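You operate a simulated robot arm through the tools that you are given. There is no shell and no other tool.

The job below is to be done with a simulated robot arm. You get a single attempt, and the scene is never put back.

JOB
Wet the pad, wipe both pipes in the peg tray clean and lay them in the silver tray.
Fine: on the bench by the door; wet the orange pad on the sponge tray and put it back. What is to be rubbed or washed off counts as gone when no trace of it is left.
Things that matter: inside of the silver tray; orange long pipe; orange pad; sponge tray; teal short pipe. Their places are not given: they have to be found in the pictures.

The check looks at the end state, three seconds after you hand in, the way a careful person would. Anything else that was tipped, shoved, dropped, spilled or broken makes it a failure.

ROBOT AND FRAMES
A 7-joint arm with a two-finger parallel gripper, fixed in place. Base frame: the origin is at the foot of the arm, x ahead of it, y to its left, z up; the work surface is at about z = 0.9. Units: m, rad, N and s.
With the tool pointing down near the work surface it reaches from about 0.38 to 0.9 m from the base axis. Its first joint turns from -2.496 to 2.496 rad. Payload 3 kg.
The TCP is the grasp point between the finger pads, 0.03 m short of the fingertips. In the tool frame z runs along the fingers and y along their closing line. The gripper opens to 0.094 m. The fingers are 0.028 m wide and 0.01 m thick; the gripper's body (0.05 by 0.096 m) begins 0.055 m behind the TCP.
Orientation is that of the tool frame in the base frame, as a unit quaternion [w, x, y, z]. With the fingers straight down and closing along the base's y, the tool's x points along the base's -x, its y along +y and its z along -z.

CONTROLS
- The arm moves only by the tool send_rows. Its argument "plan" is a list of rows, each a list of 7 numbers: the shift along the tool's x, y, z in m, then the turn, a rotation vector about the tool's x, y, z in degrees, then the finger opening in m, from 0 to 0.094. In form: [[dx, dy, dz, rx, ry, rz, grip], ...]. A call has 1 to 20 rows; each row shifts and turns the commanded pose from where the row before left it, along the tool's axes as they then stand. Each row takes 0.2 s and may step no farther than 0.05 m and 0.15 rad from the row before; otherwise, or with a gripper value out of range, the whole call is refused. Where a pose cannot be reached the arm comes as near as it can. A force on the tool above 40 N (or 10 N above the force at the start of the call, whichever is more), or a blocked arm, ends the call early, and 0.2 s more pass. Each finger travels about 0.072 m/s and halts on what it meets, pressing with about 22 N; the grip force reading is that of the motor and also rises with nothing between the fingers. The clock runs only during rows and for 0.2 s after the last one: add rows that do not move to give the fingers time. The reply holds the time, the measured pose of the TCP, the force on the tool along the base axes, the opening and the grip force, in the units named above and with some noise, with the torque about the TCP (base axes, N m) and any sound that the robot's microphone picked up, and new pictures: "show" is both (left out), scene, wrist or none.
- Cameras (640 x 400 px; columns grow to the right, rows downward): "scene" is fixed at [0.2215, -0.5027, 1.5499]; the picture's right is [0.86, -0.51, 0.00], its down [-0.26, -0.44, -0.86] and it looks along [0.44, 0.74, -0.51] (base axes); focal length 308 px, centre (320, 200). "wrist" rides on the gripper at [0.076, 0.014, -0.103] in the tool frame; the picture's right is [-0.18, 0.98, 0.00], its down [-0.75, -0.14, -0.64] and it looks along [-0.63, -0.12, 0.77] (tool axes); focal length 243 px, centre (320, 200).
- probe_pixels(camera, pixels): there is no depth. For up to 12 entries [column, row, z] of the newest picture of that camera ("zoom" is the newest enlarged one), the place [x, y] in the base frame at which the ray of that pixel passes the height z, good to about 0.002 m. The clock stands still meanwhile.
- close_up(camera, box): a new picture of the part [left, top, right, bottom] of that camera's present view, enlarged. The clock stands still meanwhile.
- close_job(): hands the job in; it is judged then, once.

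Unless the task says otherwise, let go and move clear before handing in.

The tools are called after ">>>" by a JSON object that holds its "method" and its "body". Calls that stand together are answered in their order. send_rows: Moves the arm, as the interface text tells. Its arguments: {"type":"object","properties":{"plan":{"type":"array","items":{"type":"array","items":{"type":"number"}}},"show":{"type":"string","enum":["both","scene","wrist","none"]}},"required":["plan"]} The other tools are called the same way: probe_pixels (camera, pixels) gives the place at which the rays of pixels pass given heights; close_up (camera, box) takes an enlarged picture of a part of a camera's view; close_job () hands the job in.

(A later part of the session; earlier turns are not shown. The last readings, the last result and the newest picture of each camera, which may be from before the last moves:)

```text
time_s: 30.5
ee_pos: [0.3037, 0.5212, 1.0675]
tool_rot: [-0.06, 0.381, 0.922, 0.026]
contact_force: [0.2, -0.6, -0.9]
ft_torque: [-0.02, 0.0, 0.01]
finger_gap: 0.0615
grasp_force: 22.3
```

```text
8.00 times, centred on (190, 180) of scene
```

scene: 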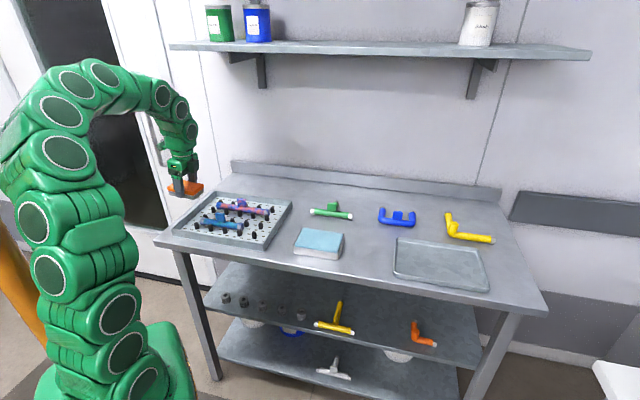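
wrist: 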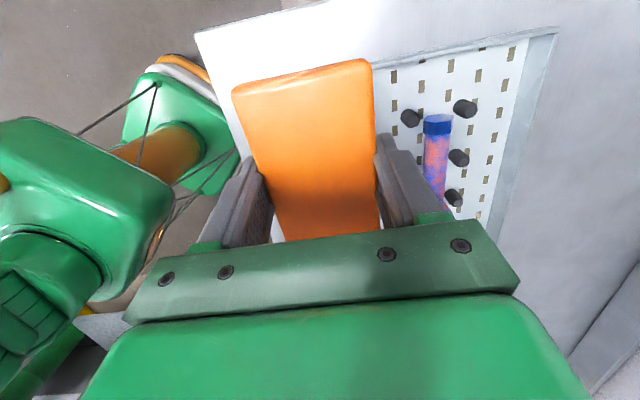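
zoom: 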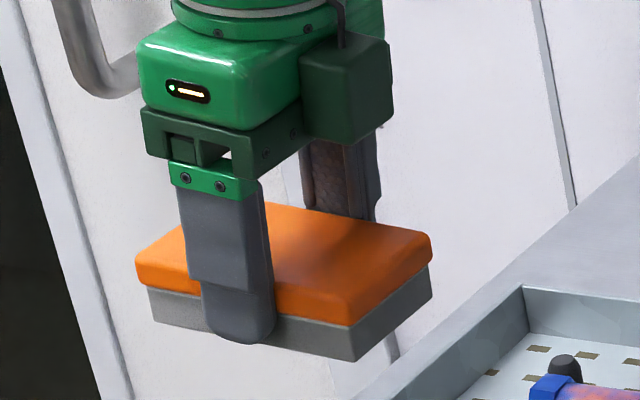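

The whole teal pipe looks cleaner than before, including the far right nut, which I never touched. It seems the stain fades with total rubbing, so I level the pad and rub longer on the left half.

>>> {"method": "send_rows", "body": {"plan": [[0, 0, 0, 0, -7.5, 0, 0.05], [-0.009, 0, 0.032, 0, 0, 0, 0.05], [-0.009, 0, 0.032, 0, 0, 0, 0.05], [-0.009, 0, 0.028, 0, 0, 0, 0.05], [0, 0, 0.002, 0, 0, 0, 0.05], [0, 0, 0.0015, 0, 0, 0, 0.05], [0, 0, 0.001, 0, 0, 0, 0.05], [0, 0, 0, 0, 0, 0, 0.05]], "show": "none"}}

```text
time_s: 32.3
ee_pos: [0.3229, 0.5023, 0.9719]
tool_rot: [0.0, 0.381, 0.924, 0.001]
contact_force: [0.7, -0.2, -1.2]
ft_torque: [0.02, -0.04, -0.01]
finger_gap: 0.0619
grasp_force: 22.3
```

Just above contact. I go down 2.5 mm and rub with longer strokes.

>>> {"method": "send_rows", "body": {"plan": [[0, 0, 0.0015, 0, 0, 0, 0.05], [0, 0, 0.001, 0, 0, 0, 0.05], [0.012, 0, 0.0003, 0, 0, 0, 0.05], [0.012, 0, 0, 0, 0, 0, 0.05], [-0.012, 0, 0, 0, 0, 0, 0.05], [-0.014, 0, 0, 0, 0, 0, 0.05], [0.014, 0, 0, 0, 0, 0, 0.05], [0.012, 0, 0, 0, 0, 0, 0.05], [-0.012, 0, 0, 0, 0, 0, 0.05], [-0.014, 0, 0, 0, 0, 0, 0.05], [0.014, 0, 0, 0, 0, 0, 0.05], [0.012, 0, 0, 0, 0, 0, 0.05], [-0.012, 0, 0, 0, 0, 0, 0.05], [-0.014, 0, 0, 0, 0, 0, 0.05], [0.014, 0, 0, 0, 0, 0, 0.05], [0.012, 0, 0, 0, 0, 0, 0.05], [-0.012, 0, 0, 0, 0, 0, 0.05], [-0.014, 0, 0, 0, 0, 0, 0.05]], "show": "none"}}

>>> {"method": "close_up", "body": {"camera": "scene", "box": [192, 205, 257, 245]}}

```text
time_s: 36.1
ee_pos: [0.3244, 0.5006, 0.97]
tool_rot: [0.0, 0.383, 0.924, 0.002]
contact_force: [-0.7, 1.1, 1.5]
ft_torque: [0.01, 0.03, 0.04]
finger_gap: 0.0614
grasp_force: 22.1
```

```text
9.85 times, centred on (224, 225) of scene
```

zoom: 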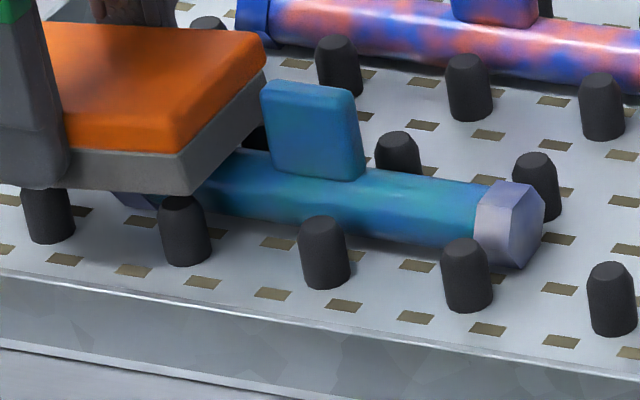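

The pipe slid about 13 mm to the right along its axis (harmless, still between pegs), and the smear is fading everywhere. I press a little more and rub in shorter strokes.

>>> {"method": "send_rows", "body": {"plan": [[0, 0, 0.001, 0, 0, 0, 0.05], [0.01, 0, 0, 0, 0, 0, 0.05], [-0.01, 0, 0, 0, 0, 0, 0.05], [0.01, 0, 0, 0, 0, 0, 0.05], [-0.01, 0, 0, 0, 0, 0, 0.05], [0.01, 0, 0, 0, 0, 0, 0.05], [-0.01, 0, 0, 0, 0, 0, 0.05], [0.01, 0, 0, 0, 0, 0, 0.05], [-0.01, 0, 0, 0, 0, 0, 0.05], [0.01, 0, 0, 0, 0, 0, 0.05], [-0.01, 0, 0, 0, 0, 0, 0.05], [0.01, 0, 0, 0, 0, 0, 0.05], [-0.01, 0, 0, 0, 0, 0, 0.05], [0, 0, 0, 0, 0, 0, 0.05]], "show": "none"}}

>>> {"method": "close_up", "body": {"camera": "scene", "box": [192, 205, 257, 245]}}

```text
time_s: 39.1
ee_pos: [0.3236, 0.5006, 0.9699]
tool_rot: [0.002, 0.382, 0.924, 0.001]
contact_force: [-0.8, 1.2, 4.4]
ft_torque: [0.01, 0.0, -0.01]
finger_gap: 0.0615
grasp_force: 21.4
```

```text
9.85 times, centred on (224, 225) of scene
```

zoom: 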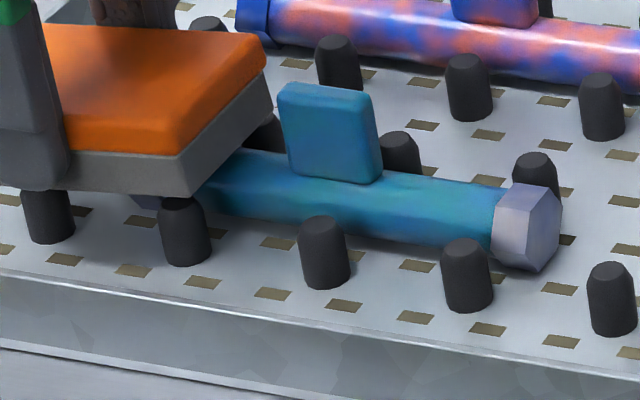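

It is much cleaner, with only faint traces left. One more set, following the pipe by about 8 mm.

>>> {"method": "send_rows", "body": {"plan": [[-0.004, 0, 0.0005, 0, 0, 0, 0.05], [0.01, 0, 0, 0, 0, 0, 0.05], [-0.01, 0, 0, 0, 0, 0, 0.05], [0.01, 0, 0, 0, 0, 0, 0.05], [-0.01, 0, 0, 0, 0, 0, 0.05], [0.01, 0, 0, 0, 0, 0, 0.05], [-0.01, 0, 0, 0, 0, 0, 0.05], [0.01, 0, 0, 0, 0, 0, 0.05], [-0.01, 0, 0, 0, 0, 0, 0.05], [0.01, 0, 0, 0, 0, 0, 0.05], [-0.01, 0, 0, 0, 0, 0, 0.05], [0.01, 0, 0, 0, 0, 0, 0.05], [-0.01, 0, 0, 0, 0, 0, 0.05], [0.01, 0, 0, 0, 0, 0, 0.05], [-0.01, 0, 0, 0, 0, 0, 0.05], [0.01, 0, 0, 0, 0, 0, 0.05], [-0.01, 0, 0, 0, 0, 0, 0.05], [0, 0, 0, 0, 0, 0, 0.05]], "show": "none"}}

>>> {"method": "close_up", "body": {"camera": "scene", "box": [192, 205, 257, 245]}}

```text
time_s: 42.9
ee_pos: [0.3256, 0.4985, 0.9689]
tool_rot: [0.001, 0.383, 0.924, 0.002]
contact_force: [-2.5, 3.4, 10.3]
ft_torque: [0.11, 0.42, -0.15]
finger_gap: 0.0614
grasp_force: 22.0
```

```text
9.85 times, centred on (224, 225) of scene
```

zoom: 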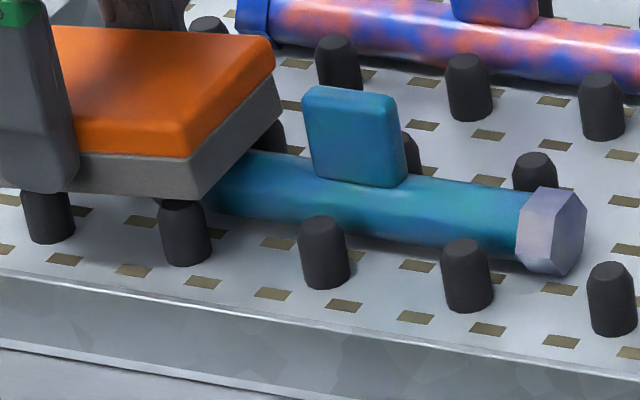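

The remaining load is now on a front peg rather than the pipe. I lift over the lug and bring the pad down on the right half instead.

>>> {"method": "send_rows", "body": {"plan": [[0, 0, -0.035, 0, 0, 0, 0.05], [0, 0, -0.035, 0, 0, 0, 0.05], [-0.0443, 0, 0, 0, 0, 0, 0.05], [-0.0443, 0, 0, 0, 0, 0, 0.05], [-0.0443, 0, 0, 0, 0, 0, 0.05], [-0.0443, 0, 0, 0, 0, 0, 0.05], [0, 0, 0, 0, 0, 0, 0.05]]}}

>>> {"method": "close_up", "body": {"camera": "scene", "box": [175, 185, 275, 247]}}

>>> {"method": "close_up", "body": {"camera": "wrist", "box": [220, 0, 560, 240]}}

```text
time_s: 44.5
ee_pos: [0.4525, 0.3728, 1.0381]
tool_rot: [0.001, 0.382, 0.924, 0.001]
contact_force: [0.5, -0.1, -0.6]
ft_torque: [-0.01, 0.01, 0.02]
finger_gap: 0.0618
grasp_force: 22.6
```

scene: 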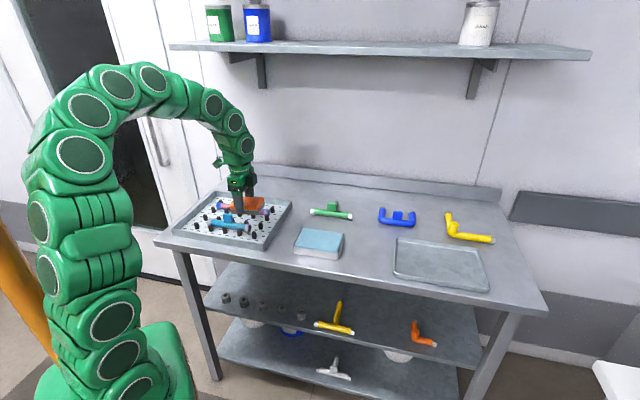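
wrist: 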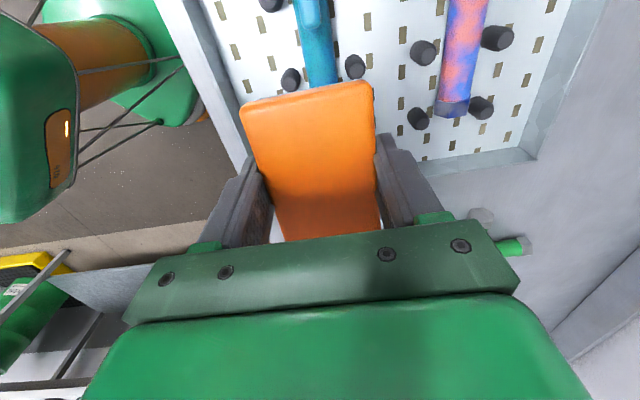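

```text
6.40 times, centred on (225, 216) of scene
```

zoom: 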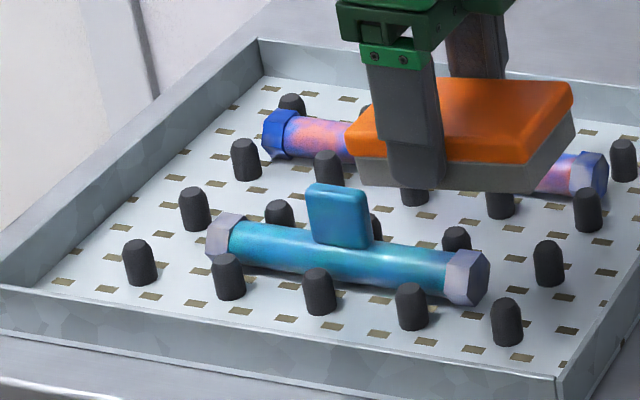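

```text
1.67 times, centred on (390, 120) of wrist
```

zoom: 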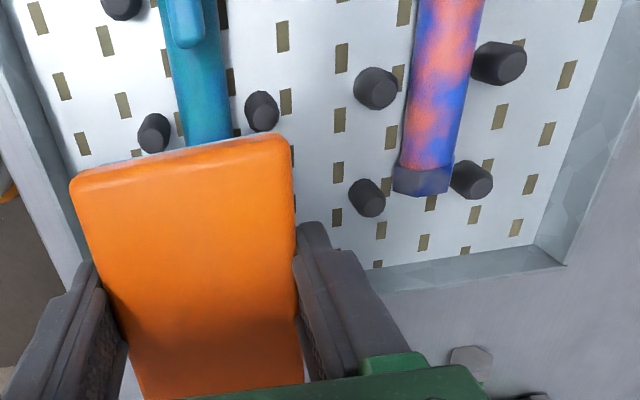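

The teal pipe is nearly clean. I enlarge it once more to find remaining traces.

>>> {"method": "close_up", "body": {"camera": "scene", "box": [202, 208, 257, 240]}}

>>> {"method": "probe_pixels", "body": {"camera": "zoom", "pixels": [[320, 200, 0.925]]}}

```text
11.64 times, centred on (230, 224) of scene
```

zoom: 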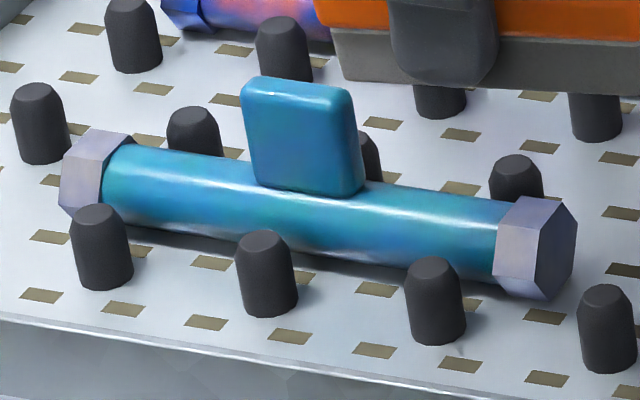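

```text
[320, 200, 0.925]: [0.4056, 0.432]
```

Only slight bluish patches remain. I come down on the right half and rub there.

>>> {"method": "send_rows", "body": {"plan": [[0, 0, 0.03, 0, 0, 0, 0.05], [0, 0, 0.03, 0, 0, 0, 0.05], [0, 0, 0.004, 0, 0, 0, 0.05], [0, 0, 0.002, 0, 0, 0, 0.05], [0, 0, 0.0015, 0, 0, 0, 0.05], [0, 0, 0, 0, 0, 0, 0.05]], "show": "none"}}

>>> {"method": "close_up", "body": {"camera": "scene", "box": [175, 185, 275, 247]}}

```text
time_s: 45.9
ee_pos: [0.4518, 0.3728, 0.9698]
tool_rot: [0.001, 0.383, 0.924, 0.001]
contact_force: [4.6, -0.6, 12.4]
ft_torque: [0.37, 0.24, -0.07]
finger_gap: 0.0616
grasp_force: 21.9
```

```text
6.40 times, centred on (225, 216) of scene
```

zoom: 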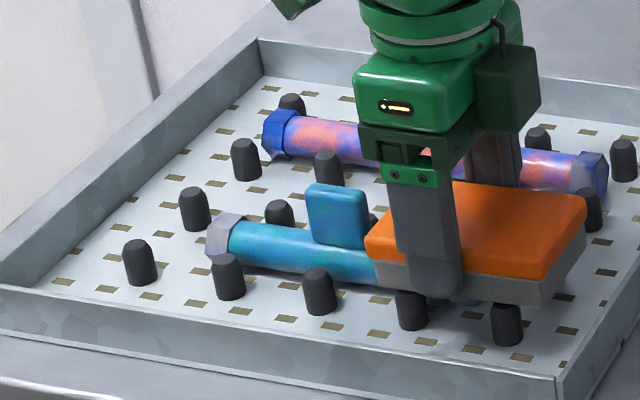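

Contact is 12 N on the right nut. I rub there with short strokes.

>>> {"method": "send_rows", "body": {"plan": [[-0.01, 0, 0, 0, 0, 0, 0.05], [0.01, 0, 0, 0, 0, 0, 0.05], [-0.01, 0, 0, 0, 0, 0, 0.05], [0.01, 0, 0, 0, 0, 0, 0.05], [-0.01, 0, 0, 0, 0, 0, 0.05], [0.01, 0, 0, 0, 0, 0, 0.05], [-0.01, 0, 0, 0, 0, 0, 0.05], [0.01, 0, 0, 0, 0, 0, 0.05], [-0.01, 0, 0, 0, 0, 0, 0.05], [0.01, 0, 0, 0, 0, 0, 0.05], [-0.01, 0, 0, 0, 0, 0, 0.05], [0.01, 0, 0, 0, 0, 0, 0.05], [-0.01, 0, 0, 0, 0, 0, 0.05], [0.01, 0, 0, 0, 0, 0, 0.05], [0, 0, 0, 0, 0, 0, 0.05]], "show": "none"}}

>>> {"method": "close_up", "body": {"camera": "scene", "box": [175, 185, 275, 247]}}

```text
time_s: 49.1
ee_pos: [0.4524, 0.3717, 0.9706]
tool_rot: [0.0, 0.383, 0.924, 0.0]
contact_force: [-1.1, -0.4, -1.5]
ft_torque: [0.02, 0.0, -0.01]
finger_gap: 0.0615
grasp_force: 21.7
```

```text
6.40 times, centred on (225, 216) of scene
```

zoom: 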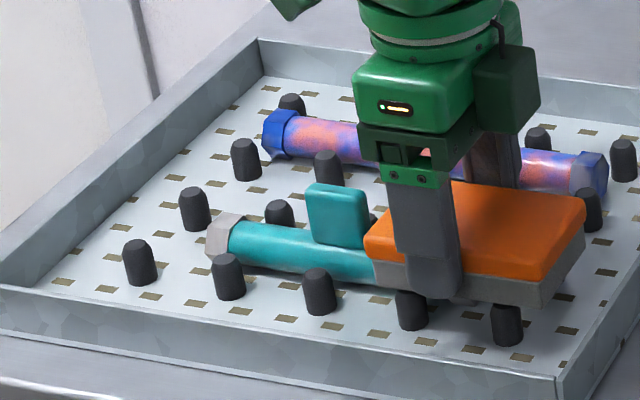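

The teal pipe is now plain teal with silver nuts – clean. I lift and move over the right half of the orange pipe.

>>> {"method": "send_rows", "body": {"plan": [[0, 0, -0.035, 0, 0, 0, 0.05], [0, 0, -0.035, 0, 0, 0, 0.05], [0, 0.0365, 0, 0, 0, 0, 0.05], [0, 0.0365, 0, 0, 0, 0, 0.05], [0.002, 0.0365, 0, 0, 0, 0, 0.05], [0, 0, 0.03, 0, 0, 0, 0.05], [0, 0, 0, 0, 0, 0, 0.05]]}}

>>> {"method": "close_up", "body": {"camera": "scene", "box": [185, 185, 295, 250]}}

>>> {"method": "close_up", "body": {"camera": "scene", "box": [202, 208, 257, 240]}}

```text
time_s: 50.7
ee_pos: [0.5283, 0.4509, 1.0117]
tool_rot: [0.002, 0.383, 0.924, 0.001]
contact_force: [-0.9, -0.4, -1.2]
ft_torque: [-0.01, -0.01, 0.0]
finger_gap: 0.0617
grasp_force: 22.1
```

scene: 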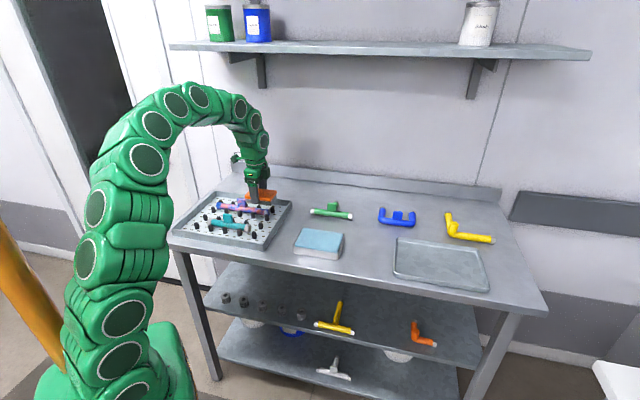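
wrist: 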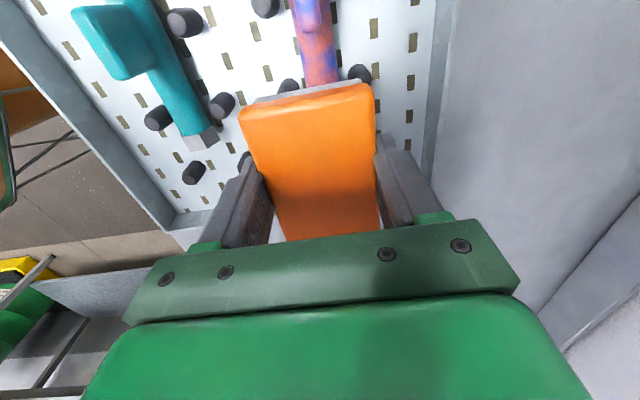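

```text
5.82 times, centred on (240, 218) of scene
```

zoom: 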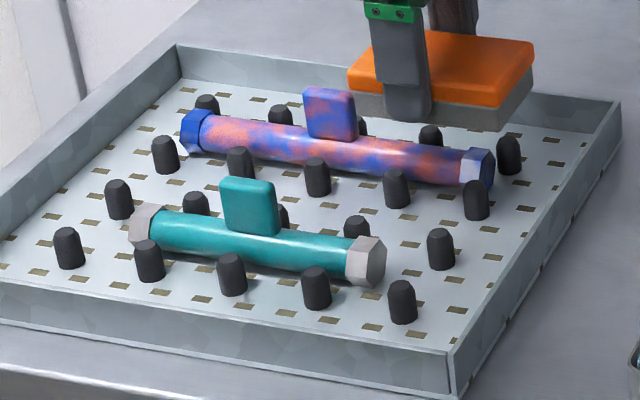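

```text
11.64 times, centred on (230, 224) of scene
```

zoom: 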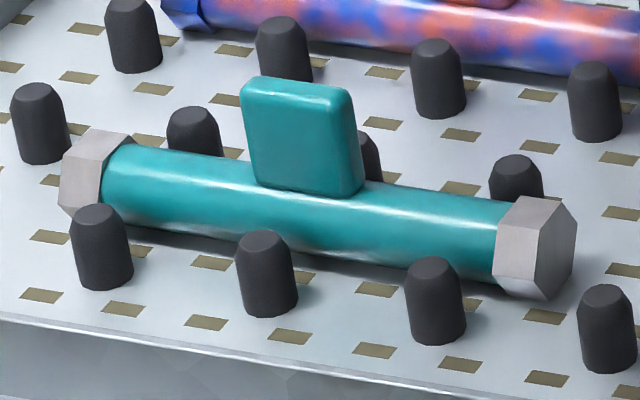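

The teal pipe is fully clean. I come down on the right half of the orange pipe until contact.

>>> {"method": "send_rows", "body": {"plan": [[0, 0, 0.025, 0, 0, 0, 0.05], [0, 0, 0.01, 0, 0, 0, 0.05], [0, 0, 0.003, 0, 0, 0, 0.05], [0, 0, 0.002, 0, 0, 0, 0.05], [0, 0, 0, 0, 0, 0, 0.05]], "show": "none"}}

>>> {"method": "close_up", "body": {"camera": "scene", "box": [185, 185, 295, 250]}}

```text
time_s: 51.9
ee_pos: [0.5285, 0.4511, 0.9708]
tool_rot: [0.001, 0.382, 0.924, 0.001]
contact_force: [0.5, 0.0, -1.4]
ft_torque: [0.03, 0.02, 0.02]
finger_gap: 0.0616
grasp_force: 21.8
```

```text
5.82 times, centred on (240, 218) of scene
```

zoom: 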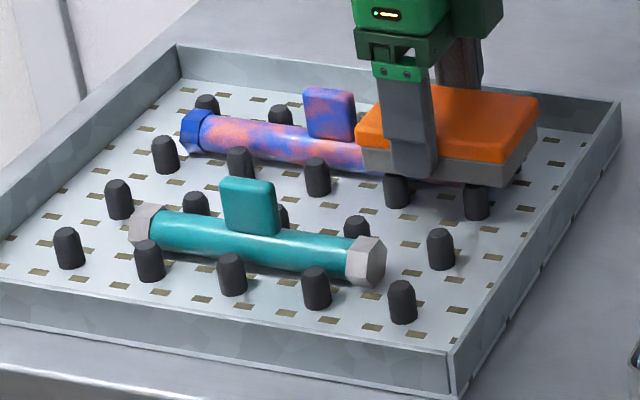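

Almost touching. I go down another 1.5 mm and rub with short strokes.

>>> {"method": "send_rows", "body": {"plan": [[0, 0, 0.001, 0, 0, 0, 0.05], [0, 0, 0.0007, 0, 0, 0, 0.05], [-0.01, 0, 0, 0, 0, 0, 0.05], [0.01, 0, 0, 0, 0, 0, 0.05], [-0.01, 0, 0, 0, 0, 0, 0.05], [0.01, 0, 0, 0, 0, 0, 0.05], [-0.01, 0, 0, 0, 0, 0, 0.05], [0.01, 0, 0, 0, 0, 0, 0.05], [-0.01, 0, 0, 0, 0, 0, 0.05], [0.01, 0, 0, 0, 0, 0, 0.05], [-0.01, 0, 0, 0, 0, 0, 0.05], [0.01, 0, 0, 0, 0, 0, 0.05], [-0.01, 0, 0, 0, 0, 0, 0.05], [0.01, 0, 0, 0, 0, 0, 0.05], [-0.01, 0, 0, 0, 0, 0, 0.05], [0.01, 0, 0, 0, 0, 0, 0.05], [-0.01, 0, 0, 0, 0, 0, 0.05], [0.01, 0, 0, 0, 0, 0, 0.05], [0, 0, 0, 0, 0, 0, 0.05]], "show": "none"}}

>>> {"method": "close_up", "body": {"camera": "scene", "box": [185, 185, 295, 250]}}

```text
time_s: 55.9
ee_pos: [0.5282, 0.4519, 0.969]
tool_rot: [0.002, 0.383, 0.924, 0.002]
contact_force: [2.0, -3.7, 11.4]
ft_torque: [0.1, 0.14, 0.06]
finger_gap: 0.0615
grasp_force: 22.0
```

```text
5.82 times, centred on (240, 218) of scene
```

zoom: 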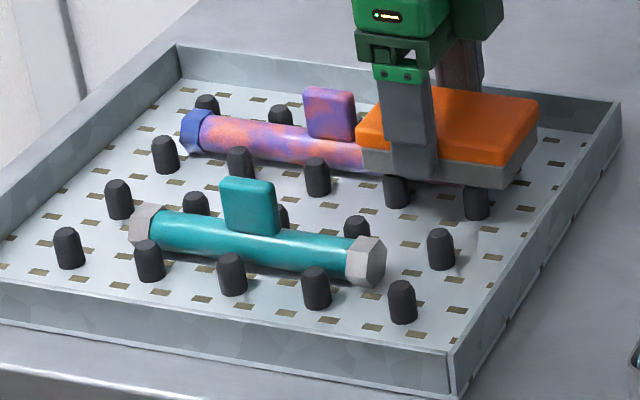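

The orange pipe's stain is fading (nut and lug paler) and the pipe hasn't moved. I continue the same strokes.

>>> {"method": "send_rows", "body": {"plan": [[-0.012, 0, 0, 0, 0, 0, 0.05], [0.012, 0, 0, 0, 0, 0, 0.05], [-0.012, 0, 0, 0, 0, 0, 0.05], [0.012, 0, 0, 0, 0, 0, 0.05], [-0.012, 0, 0, 0, 0, 0, 0.05], [0.012, 0, 0, 0, 0, 0, 0.05], [-0.012, 0, 0, 0, 0, 0, 0.05], [0.012, 0, 0, 0, 0, 0, 0.05], [-0.012, 0, 0, 0, 0, 0, 0.05], [0.012, 0, 0, 0, 0, 0, 0.05], [-0.012, 0, 0, 0, 0, 0, 0.05], [0.012, 0, 0, 0, 0, 0, 0.05], [-0.012, 0, 0, 0, 0, 0, 0.05], [0.012, 0, 0, 0, 0, 0, 0.05], [-0.012, 0, 0, 0, 0, 0, 0.05], [0.012, 0, 0, 0, 0, 0, 0.05], [-0.012, 0, 0, 0, 0, 0, 0.05], [0.012, 0, 0, 0, 0, 0, 0.05], [0, 0, 0, 0, 0, 0, 0.05]], "show": "none"}}

>>> {"method": "close_up", "body": {"camera": "scene", "box": [185, 185, 295, 250]}}

```text
time_s: 59.9
ee_pos: [0.5274, 0.4517, 0.9689]
tool_rot: [0.002, 0.383, 0.924, 0.001]
contact_force: [2.7, -1.4, 6.8]
ft_torque: [0.05, 0.05, 0.02]
finger_gap: 0.0613
grasp_force: 21.8
```

```text
5.82 times, centred on (240, 218) of scene
```

zoom: 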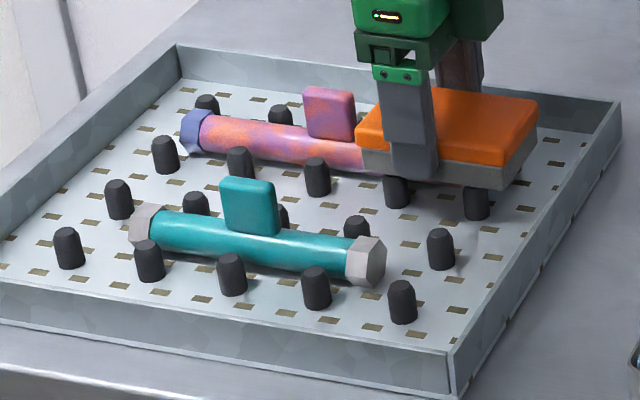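

Fading further. I press half a millimetre more and go on.

>>> {"method": "send_rows", "body": {"plan": [[-0.012, 0, 0.0004, 0, 0, 0, 0.05], [0.012, 0, 0, 0, 0, 0, 0.05], [-0.012, 0, 0, 0, 0, 0, 0.05], [0.012, 0, 0, 0, 0, 0, 0.05], [-0.012, 0, 0, 0, 0, 0, 0.05], [0.012, 0, 0, 0, 0, 0, 0.05], [-0.012, 0, 0, 0, 0, 0, 0.05], [0.012, 0, 0, 0, 0, 0, 0.05], [-0.012, 0, 0, 0, 0, 0, 0.05], [0.012, 0, 0, 0, 0, 0, 0.05], [-0.012, 0, 0, 0, 0, 0, 0.05], [0.012, 0, 0, 0, 0, 0, 0.05], [-0.012, 0, 0, 0, 0, 0, 0.05], [0.012, 0, 0, 0, 0, 0, 0.05], [-0.012, 0, 0, 0, 0, 0, 0.05], [0.012, 0, 0, 0, 0, 0, 0.05], [-0.012, 0, 0, 0, 0, 0, 0.05], [0.012, 0, 0, 0, 0, 0, 0.05], [0, 0, 0, 0, 0, 0, 0.05]], "show": "none"}}

>>> {"method": "close_up", "body": {"camera": "scene", "box": [185, 185, 295, 250]}}

```text
time_s: 63.9
ee_pos: [0.528, 0.4516, 0.9698]
tool_rot: [0.001, 0.383, 0.924, 0.0]
contact_force: [5.5, -5.9, 19.4]
ft_torque: [-0.16, -0.11, 0.0]
finger_gap: 0.0616
grasp_force: 22.3
```

```text
5.82 times, centred on (240, 218) of scene
```

zoom: 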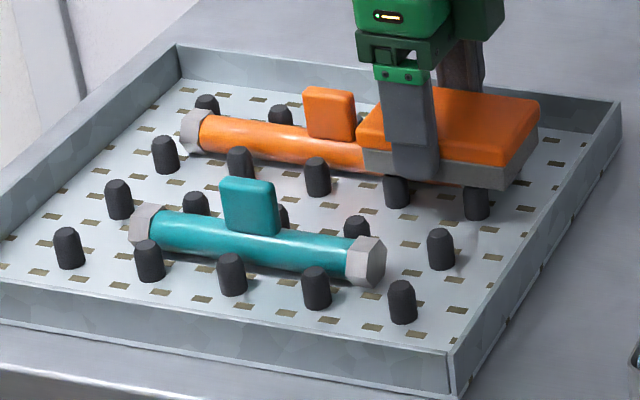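

Both pipes are clean. I lift the pad and carry it back above its own spot (0.7245,0.0715).

>>> {"method": "send_rows", "body": {"plan": [[0, 0, -0.035, 0, 0, 0, 0.05], [0, 0, -0.035, 0, 0, 0, 0.05], [0, 0, -0.03, 0, 0, 0, 0.05], [-0.0408, -0.013, 0, 0, 0, 0, 0.05], [-0.0408, -0.013, 0, 0, 0, 0, 0.05], [-0.0408, -0.013, 0, 0, 0, 0, 0.05], [-0.0408, -0.013, 0, 0, 0, 0, 0.05], [-0.0408, -0.013, 0, 0, 0, 0, 0.05], [-0.0408, -0.013, 0, 0, 0, 0, 0.05], [-0.0408, -0.013, 0, 0, 0, 0, 0.05], [-0.0408, -0.013, 0, 0, 0, 0, 0.05], [-0.0408, -0.013, 0, 0, 0, 0, 0.05], [-0.0408, -0.013, 0, 0, 0, 0, 0.05], [0, 0, 0, 0, 0, 0, 0.05]]}}

>>> {"method": "close_up", "body": {"camera": "scene", "box": [185, 185, 295, 250]}}

```text
time_s: 66.9
ee_pos: [0.7245, 0.0712, 1.0687]
tool_rot: [0.001, 0.381, 0.924, 0.0]
contact_force: [0.4, 0.1, -0.6]
ft_torque: [0.0, -0.02, 0.0]
finger_gap: 0.0617
grasp_force: 21.9
```

scene: 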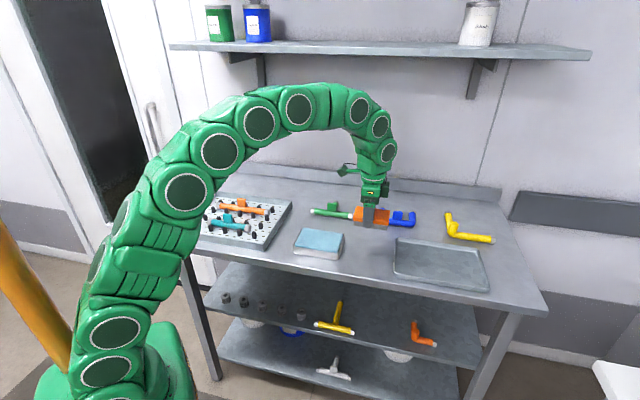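
wrist: 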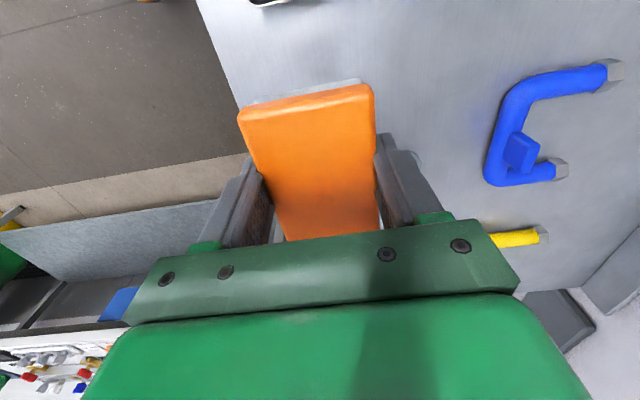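

```text
5.82 times, centred on (240, 218) of scene
```

zoom: 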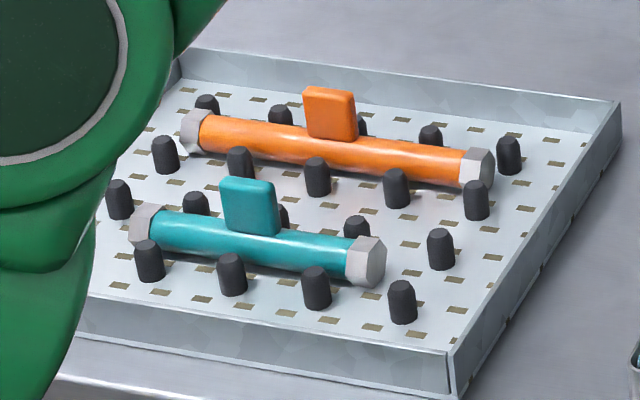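

Both pipes are spotless in the enlarged view. In the wrist view the pad's end moved from row ~60 to ~85, so it slipped a bit in the grip; I enlarge to judge its tilt and shift.

>>> {"method": "close_up", "body": {"camera": "scene", "box": [335, 160, 425, 240]}}

>>> {"method": "probe_pixels", "body": {"camera": "wrist", "pixels": [[238, 112, 1.06], [374, 86, 1.06], [238, 112, 1.05], [374, 86, 1.05]]}}

```text
5.00 times, centred on (380, 200) of scene
```

zoom: 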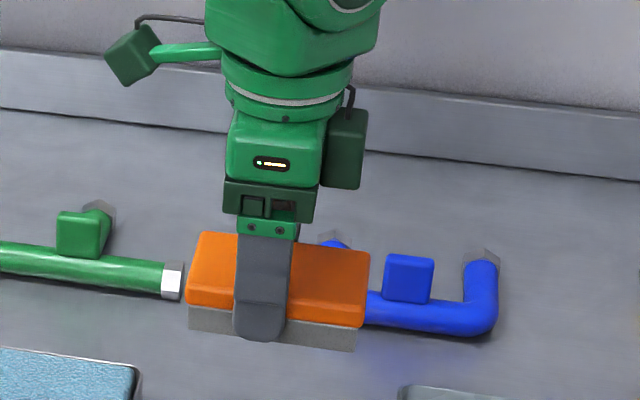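

```text
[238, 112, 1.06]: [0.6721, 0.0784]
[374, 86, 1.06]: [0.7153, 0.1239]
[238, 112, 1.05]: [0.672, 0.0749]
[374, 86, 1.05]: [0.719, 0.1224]
```

The pad shifted about 9 mm lengthwise in the grip, without visible tilt. I turn back to the original heading and correct for that shift.

>>> {"method": "send_rows", "body": {"plan": [[0, 0, 0, 0, 0, -7.5, 0.05], [0, 0, 0, 0, 0, -7.5, 0.05], [0, 0, 0, 0, 0, -7.5, 0.05], [0, 0, 0, 0, 0, -7.5, 0.05], [0, 0, 0, 0, 0, -7.5, 0.05], [0, 0, 0, 0, 0, -7.5, 0.05], [0, 0, 0, 0, 0, -7.5, 0.05], [0, 0, 0, 0, 0, -7.5, 0.05], [0, 0, 0, 0, 0, -7.5, 0.05], [0, 0, 0, 0, 0, -7.5, 0.05], [0, 0, 0, 0, 0, -7.5, 0.05], [0, 0, 0, 0, 0, -7.5, 0.05], [0.0098, 0.0008, 0.04, 0, 0, 0, 0.05], [0, 0, 0.04, 0, 0, 0, 0.05], [0, 0, 0.03, 0, 0, 0, 0.05], [0, 0, 0.01, 0, 0, 0, 0.05], [0, 0, 0, 0, 0, 0, 0.05]]}}

>>> {"method": "close_up", "body": {"camera": "scene", "box": [330, 215, 400, 275]}}

```text
time_s: 70.5
ee_pos: [0.7177, 0.0648, 0.9485]
tool_rot: [0.002, -0.384, 0.923, -0.001]
contact_force: [-0.1, -0.2, -0.7]
ft_torque: [0.0, 0.0, 0.01]
finger_gap: 0.0613
grasp_force: 21.7
```

scene: 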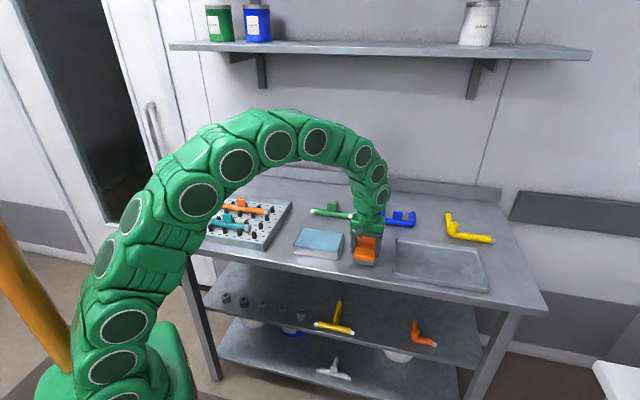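
wrist: 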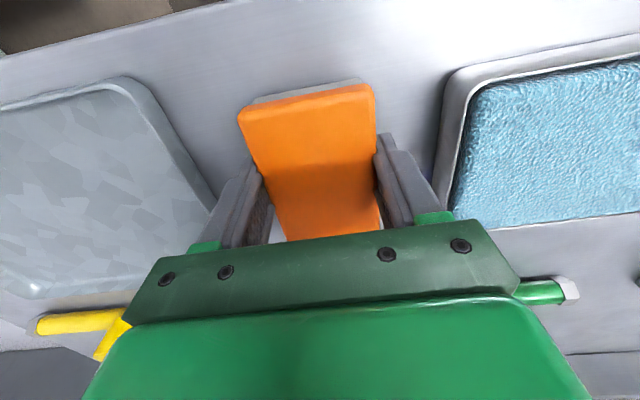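

```text
6.67 times, centred on (365, 245) of scene
```

zoom: 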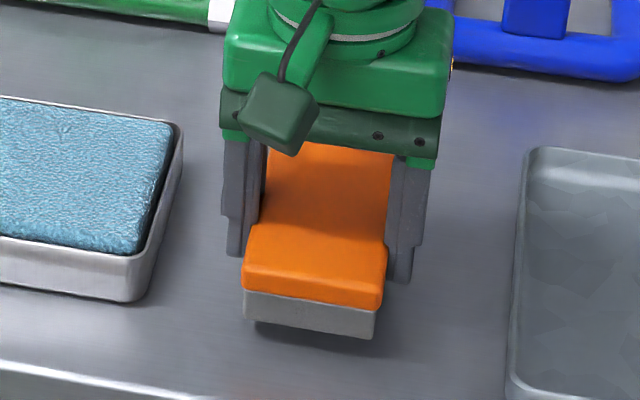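

The pad hovers about 1 cm above its spot. I set it down in small steps.

>>> {"method": "send_rows", "body": {"plan": [[0, 0, 0.005, 0, 0, 0, 0.05], [0, 0, 0.003, 0, 0, 0, 0.05], [0, 0, 0.0015, 0, 0, 0, 0.05], [0, 0, 0, 0, 0, 0, 0.05]], "show": "none"}}

>>> {"method": "close_up", "body": {"camera": "scene", "box": [330, 215, 400, 275]}}

```text
time_s: 71.5
ee_pos: [0.7175, 0.0654, 0.9398]
tool_rot: [0.001, -0.384, 0.924, 0.0]
contact_force: [-0.5, -0.2, -1.4]
ft_torque: [-0.01, -0.01, 0.0]
finger_gap: 0.0615
grasp_force: 22.2
```

```text
6.67 times, centred on (365, 245) of scene
```

zoom: 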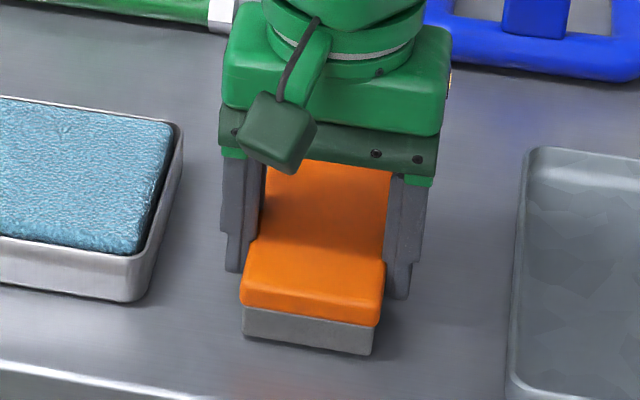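

>>> {"method": "send_rows", "body": {"plan": [[0, 0, 0.001, 0, 0, 0, 0.05], [0, 0, 0.001, 0, 0, 0, 0.05], [0, 0, 0, 0, 0, 0, 0.05]], "show": "none"}}

```text
time_s: 72.3
ee_pos: [0.7173, 0.0651, 0.938]
tool_rot: [0.0, -0.384, 0.923, -0.001]
contact_force: [-0.2, 1.1, -0.8]
ft_torque: [-0.02, -0.03, 0.01]
finger_gap: 0.0614
grasp_force: 22.1
```

No contact yet at 0.938 (the last call was two more 1 mm steps down). I keep going down millimetre by millimetre.

>>> {"method": "send_rows", "body": {"plan": [[0, 0, 0.001, 0, 0, 0, 0.05], [0, 0, 0.001, 0, 0, 0, 0.05], [0, 0, 0, 0, 0, 0, 0.05]], "show": "none"}}

```text
time_s: 73.1
ee_pos: [0.7174, 0.0663, 0.9366]
tool_rot: [0.003, -0.383, 0.924, 0.0]
contact_force: [-5.8, 0.8, 34.8]
ft_torque: [-0.22, 0.11, 0.08]
finger_gap: 0.0616
grasp_force: 22.2
```

The pad is on the bench (35 N). I ease off slightly, open the fingers and rise.

>>> {"method": "send_rows", "body": {"plan": [[0, 0, -0.001, 0, 0, 0, 0.05], [0, 0, 0, 0, 0, 0, 0.094], [0, 0, 0, 0, 0, 0, 0.094], [0, 0, 0, 0, 0, 0, 0.094], [0, 0, -0.03, 0, 0, 0, 0.094], [0, 0, -0.05, 0, 0, 0, 0.094], [0, 0, -0.05, 0, 0, 0, 0.094], [0, 0, 0, 0, 0, 0, 0.094]]}}

>>> {"method": "close_up", "body": {"camera": "scene", "box": [280, 190, 500, 310]}}

```text
time_s: 74.9
ee_pos: [0.7167, 0.0656, 1.0671]
tool_rot: [0.001, -0.382, 0.924, 0.001]
contact_force: [0.3, -0.7, 0.0]
ft_torque: [0.0, -0.02, -0.01]
finger_gap: 0.0938
grasp_force: 0.1
```

scene: 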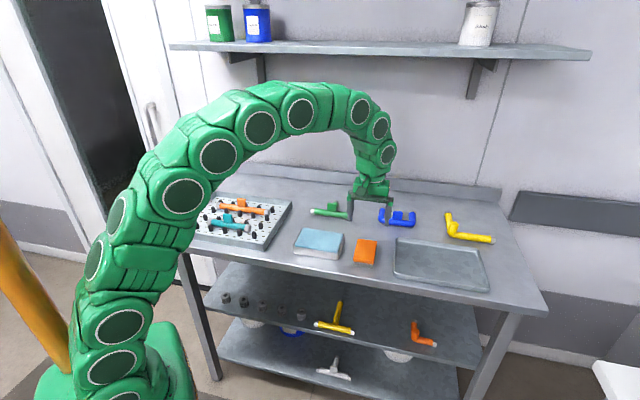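
wrist: 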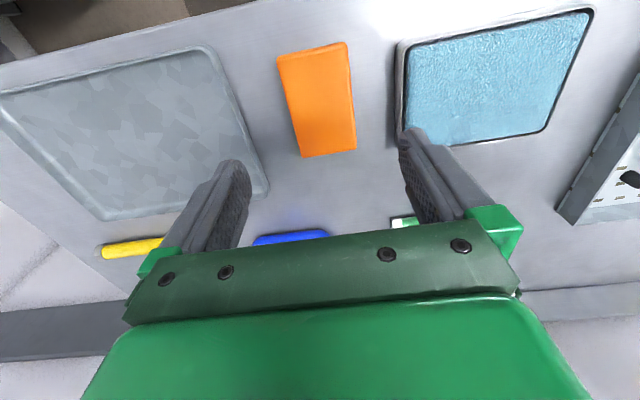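

```text
2.91 times, centred on (390, 250) of scene
```

zoom: 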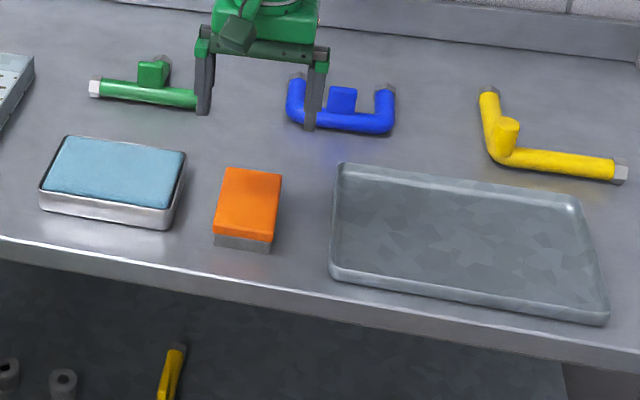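

The pad is back exactly at its old place (213–281 in the enlarged view). Next I plan to grip each pipe by its lug with the present heading, so I fly over the teal pipe to look from above.

>>> {"method": "send_rows", "body": {"plan": [[-0.0034, 0.0482, 0, 0, 0, 0, 0.07], [-0.0034, 0.0482, 0, 0, 0, 0, 0.07], [-0.0034, 0.0482, 0, 0, 0, 0, 0.07], [-0.0034, 0.0482, 0, 0, 0, 0, 0.07], [-0.0034, 0.0482, 0, 0, 0, 0, 0.07], [-0.0034, 0.0482, 0, 0, 0, 0, 0.07], [-0.0034, 0.0482, 0, 0, 0, 0, 0.07], [-0.0034, 0.0482, 0, 0, 0, 0, 0.07], [-0.0034, 0.0482, 0, 0, 0, 0, 0.07], [-0.0034, 0.0482, 0, 0, 0, 0, 0.07], [0, 0, 0, 0, 0, 0, 0.07]]}}

>>> {"method": "close_up", "body": {"camera": "wrist", "box": [200, 20, 480, 220]}}

>>> {"method": "probe_pixels", "body": {"camera": "zoom", "pixels": [[320, 200, 0.96]]}}

```text
time_s: 77.3
ee_pos: [0.4, 0.4297, 1.066]
tool_rot: [0.002, -0.383, 0.924, 0.0]
contact_force: [0.9, 0.7, 1.1]
ft_torque: [0.01, -0.01, -0.02]
finger_gap: 0.0699
grasp_force: 0.0
```

scene: 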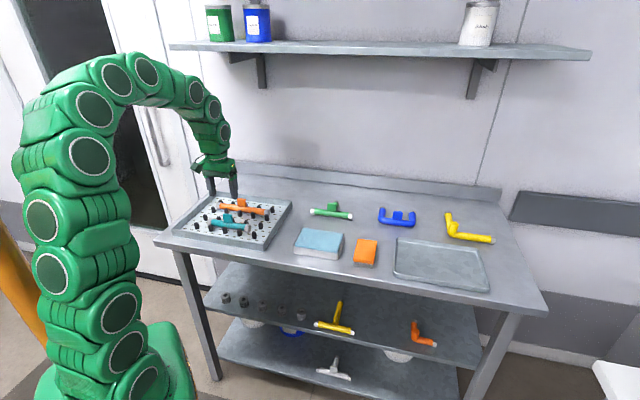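
wrist: 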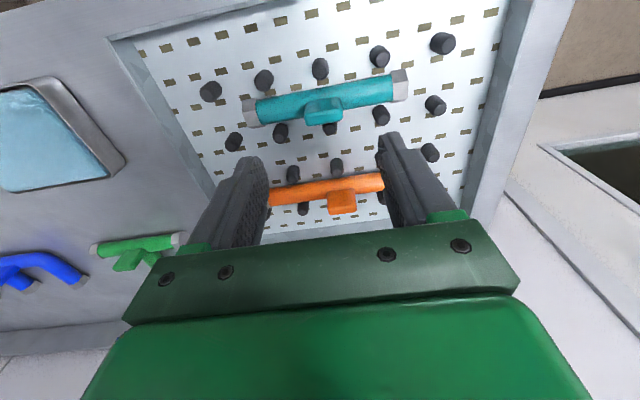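

```text
2.00 times, centred on (340, 120) of wrist
```

zoom: 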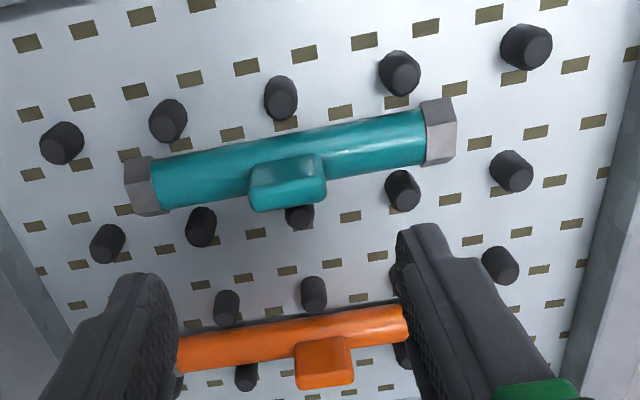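

```text
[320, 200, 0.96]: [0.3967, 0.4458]
```

I take a scene enlargement too, to triangulate the lug tops.

>>> {"method": "probe_pixels", "body": {"camera": "zoom", "pixels": [[288, 197, 0.96], [250, 202, 0.96], [326, 188, 0.96], [287, 160, 0.928], [145, 187, 0.918], [440, 130, 0.918], [323, 365, 0.96], [300, 370, 0.96], [352, 365, 0.96]]}}

>>> {"method": "close_up", "body": {"camera": "scene", "box": [200, 190, 280, 240]}}

```text
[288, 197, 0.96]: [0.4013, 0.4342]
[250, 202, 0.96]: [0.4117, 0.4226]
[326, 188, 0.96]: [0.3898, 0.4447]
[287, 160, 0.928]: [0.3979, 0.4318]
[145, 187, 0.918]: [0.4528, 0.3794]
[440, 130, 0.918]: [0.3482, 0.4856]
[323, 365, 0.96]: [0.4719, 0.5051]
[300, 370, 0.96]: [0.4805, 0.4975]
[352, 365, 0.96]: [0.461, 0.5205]
```

```text
8.00 times, centred on (240, 215) of scene
```

zoom: 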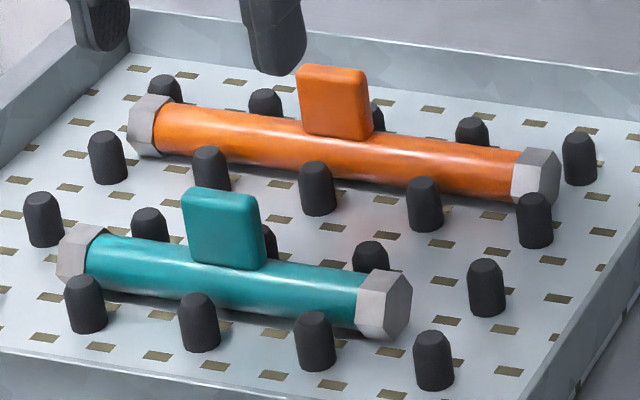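

>>> {"method": "probe_pixels", "body": {"camera": "zoom", "pixels": [[222, 196, 0.96], [185, 192, 0.96], [256, 201, 0.96], [222, 196, 0.955], [336, 73, 0.96], [299, 69, 0.96], [368, 76, 0.96], [336, 73, 0.955], [230, 264, 0.928], [338, 137, 0.928]]}}

```text
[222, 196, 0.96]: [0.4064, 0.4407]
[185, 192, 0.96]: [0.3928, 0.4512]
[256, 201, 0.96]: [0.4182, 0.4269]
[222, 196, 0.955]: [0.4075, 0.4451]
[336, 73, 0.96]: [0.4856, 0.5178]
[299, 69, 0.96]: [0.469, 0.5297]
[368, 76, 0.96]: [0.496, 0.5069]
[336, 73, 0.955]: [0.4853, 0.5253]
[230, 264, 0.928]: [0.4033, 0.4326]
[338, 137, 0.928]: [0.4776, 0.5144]
```

Both views agree: the teal lug is centred near (0.4005,0.4337), top about 0.963. I descend with the fingers straddling it lengthwise, tips staying above the tube.

>>> {"method": "send_rows", "body": {"plan": [[-0.0032, 0.0025, 0.035, 0, 0, 0, 0.06], [0, 0, 0.035, 0, 0, 0, 0.06], [0, 0, 0.02, 0, 0, 0, 0.06], [0, 0, 0.011, 0, 0, 0, 0.06], [0, 0, 0, 0, 0, 0, 0.06]]}}

>>> {"method": "close_up", "body": {"camera": "scene", "box": [190, 190, 270, 240]}}

>>> {"method": "close_up", "body": {"camera": "wrist", "box": [200, 20, 480, 220]}}

```text
time_s: 78.5
ee_pos: [0.4013, 0.4338, 0.964]
tool_rot: [0.002, -0.385, 0.923, -0.001]
contact_force: [0.1, -0.9, -0.6]
ft_torque: [-0.02, 0.02, 0.02]
finger_gap: 0.06
grasp_force: 0.0
```

scene: 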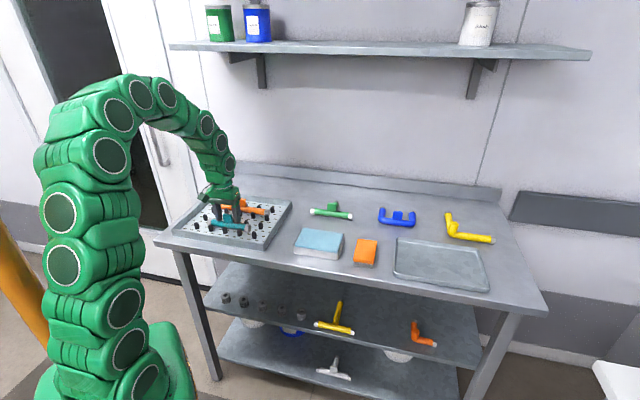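
wrist: 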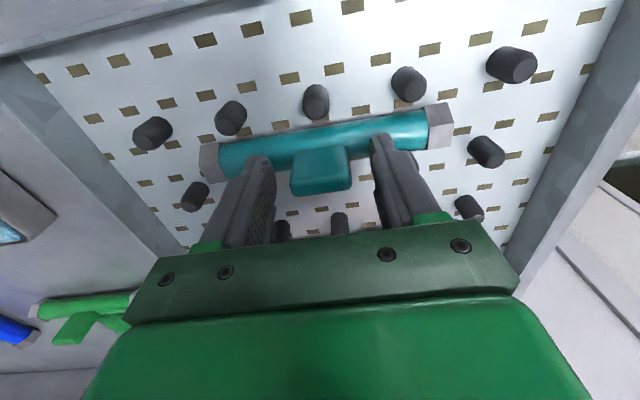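

```text
8.00 times, centred on (230, 215) of scene
```

zoom: 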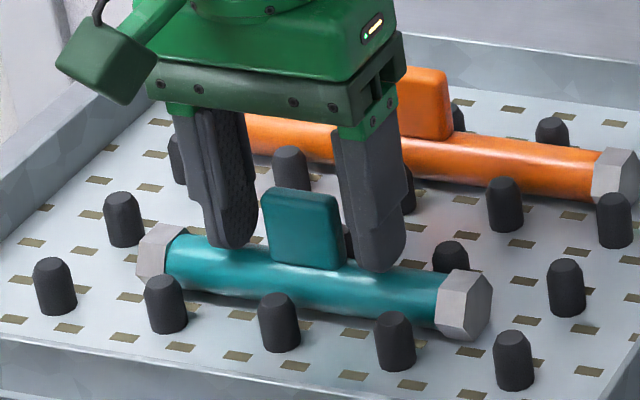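

```text
2.00 times, centred on (340, 120) of wrist
```

zoom: 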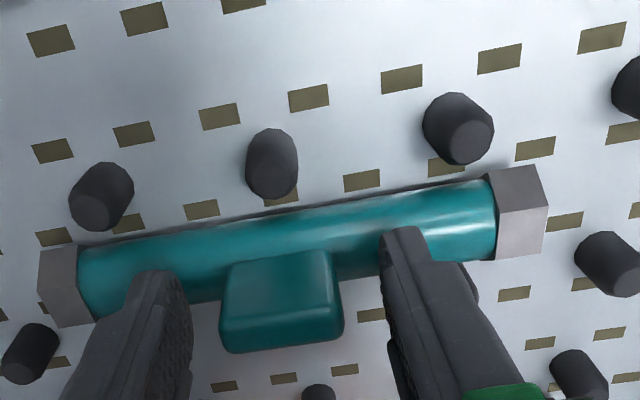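

The fingers straddle the lug well, tips just above the tube. I close on it.

>>> {"method": "send_rows", "body": {"plan": [[0, 0, 0, 0, 0, 0, 0.02], [0, 0, 0, 0, 0, 0, 0.02], [0, 0, 0, 0, 0, 0, 0.02], [0, 0, 0, 0, 0, 0, 0.02]]}}

>>> {"method": "close_up", "body": {"camera": "scene", "box": [190, 190, 270, 240]}}

```text
time_s: 79.5
ee_pos: [0.4018, 0.433, 0.9644]
tool_rot: [0.001, -0.383, 0.924, 0.0]
contact_force: [0.3, 1.0, 0.8]
ft_torque: [0.11, 0.01, -0.04]
finger_gap: 0.0336
grasp_force: 22.2
```

scene: 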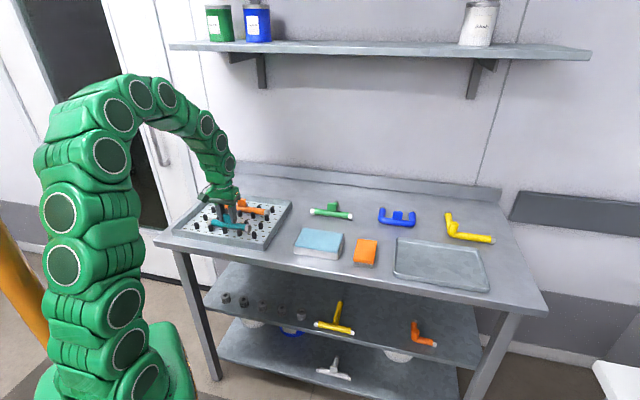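
wrist: 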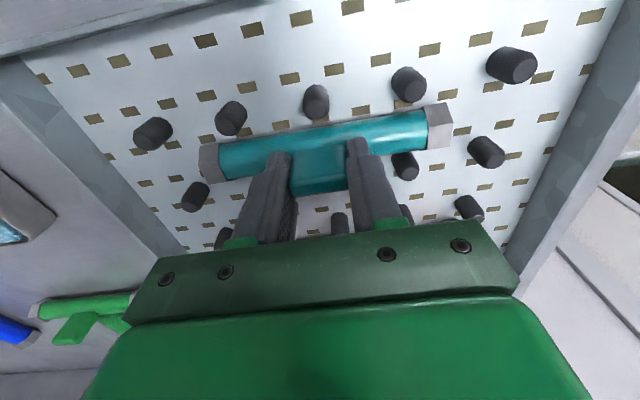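

```text
8.00 times, centred on (230, 215) of scene
```

zoom: 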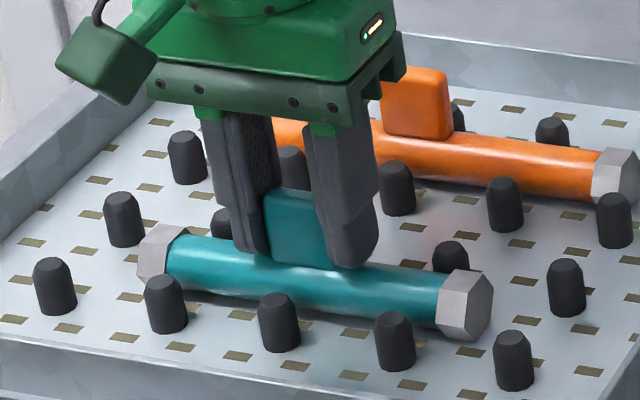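

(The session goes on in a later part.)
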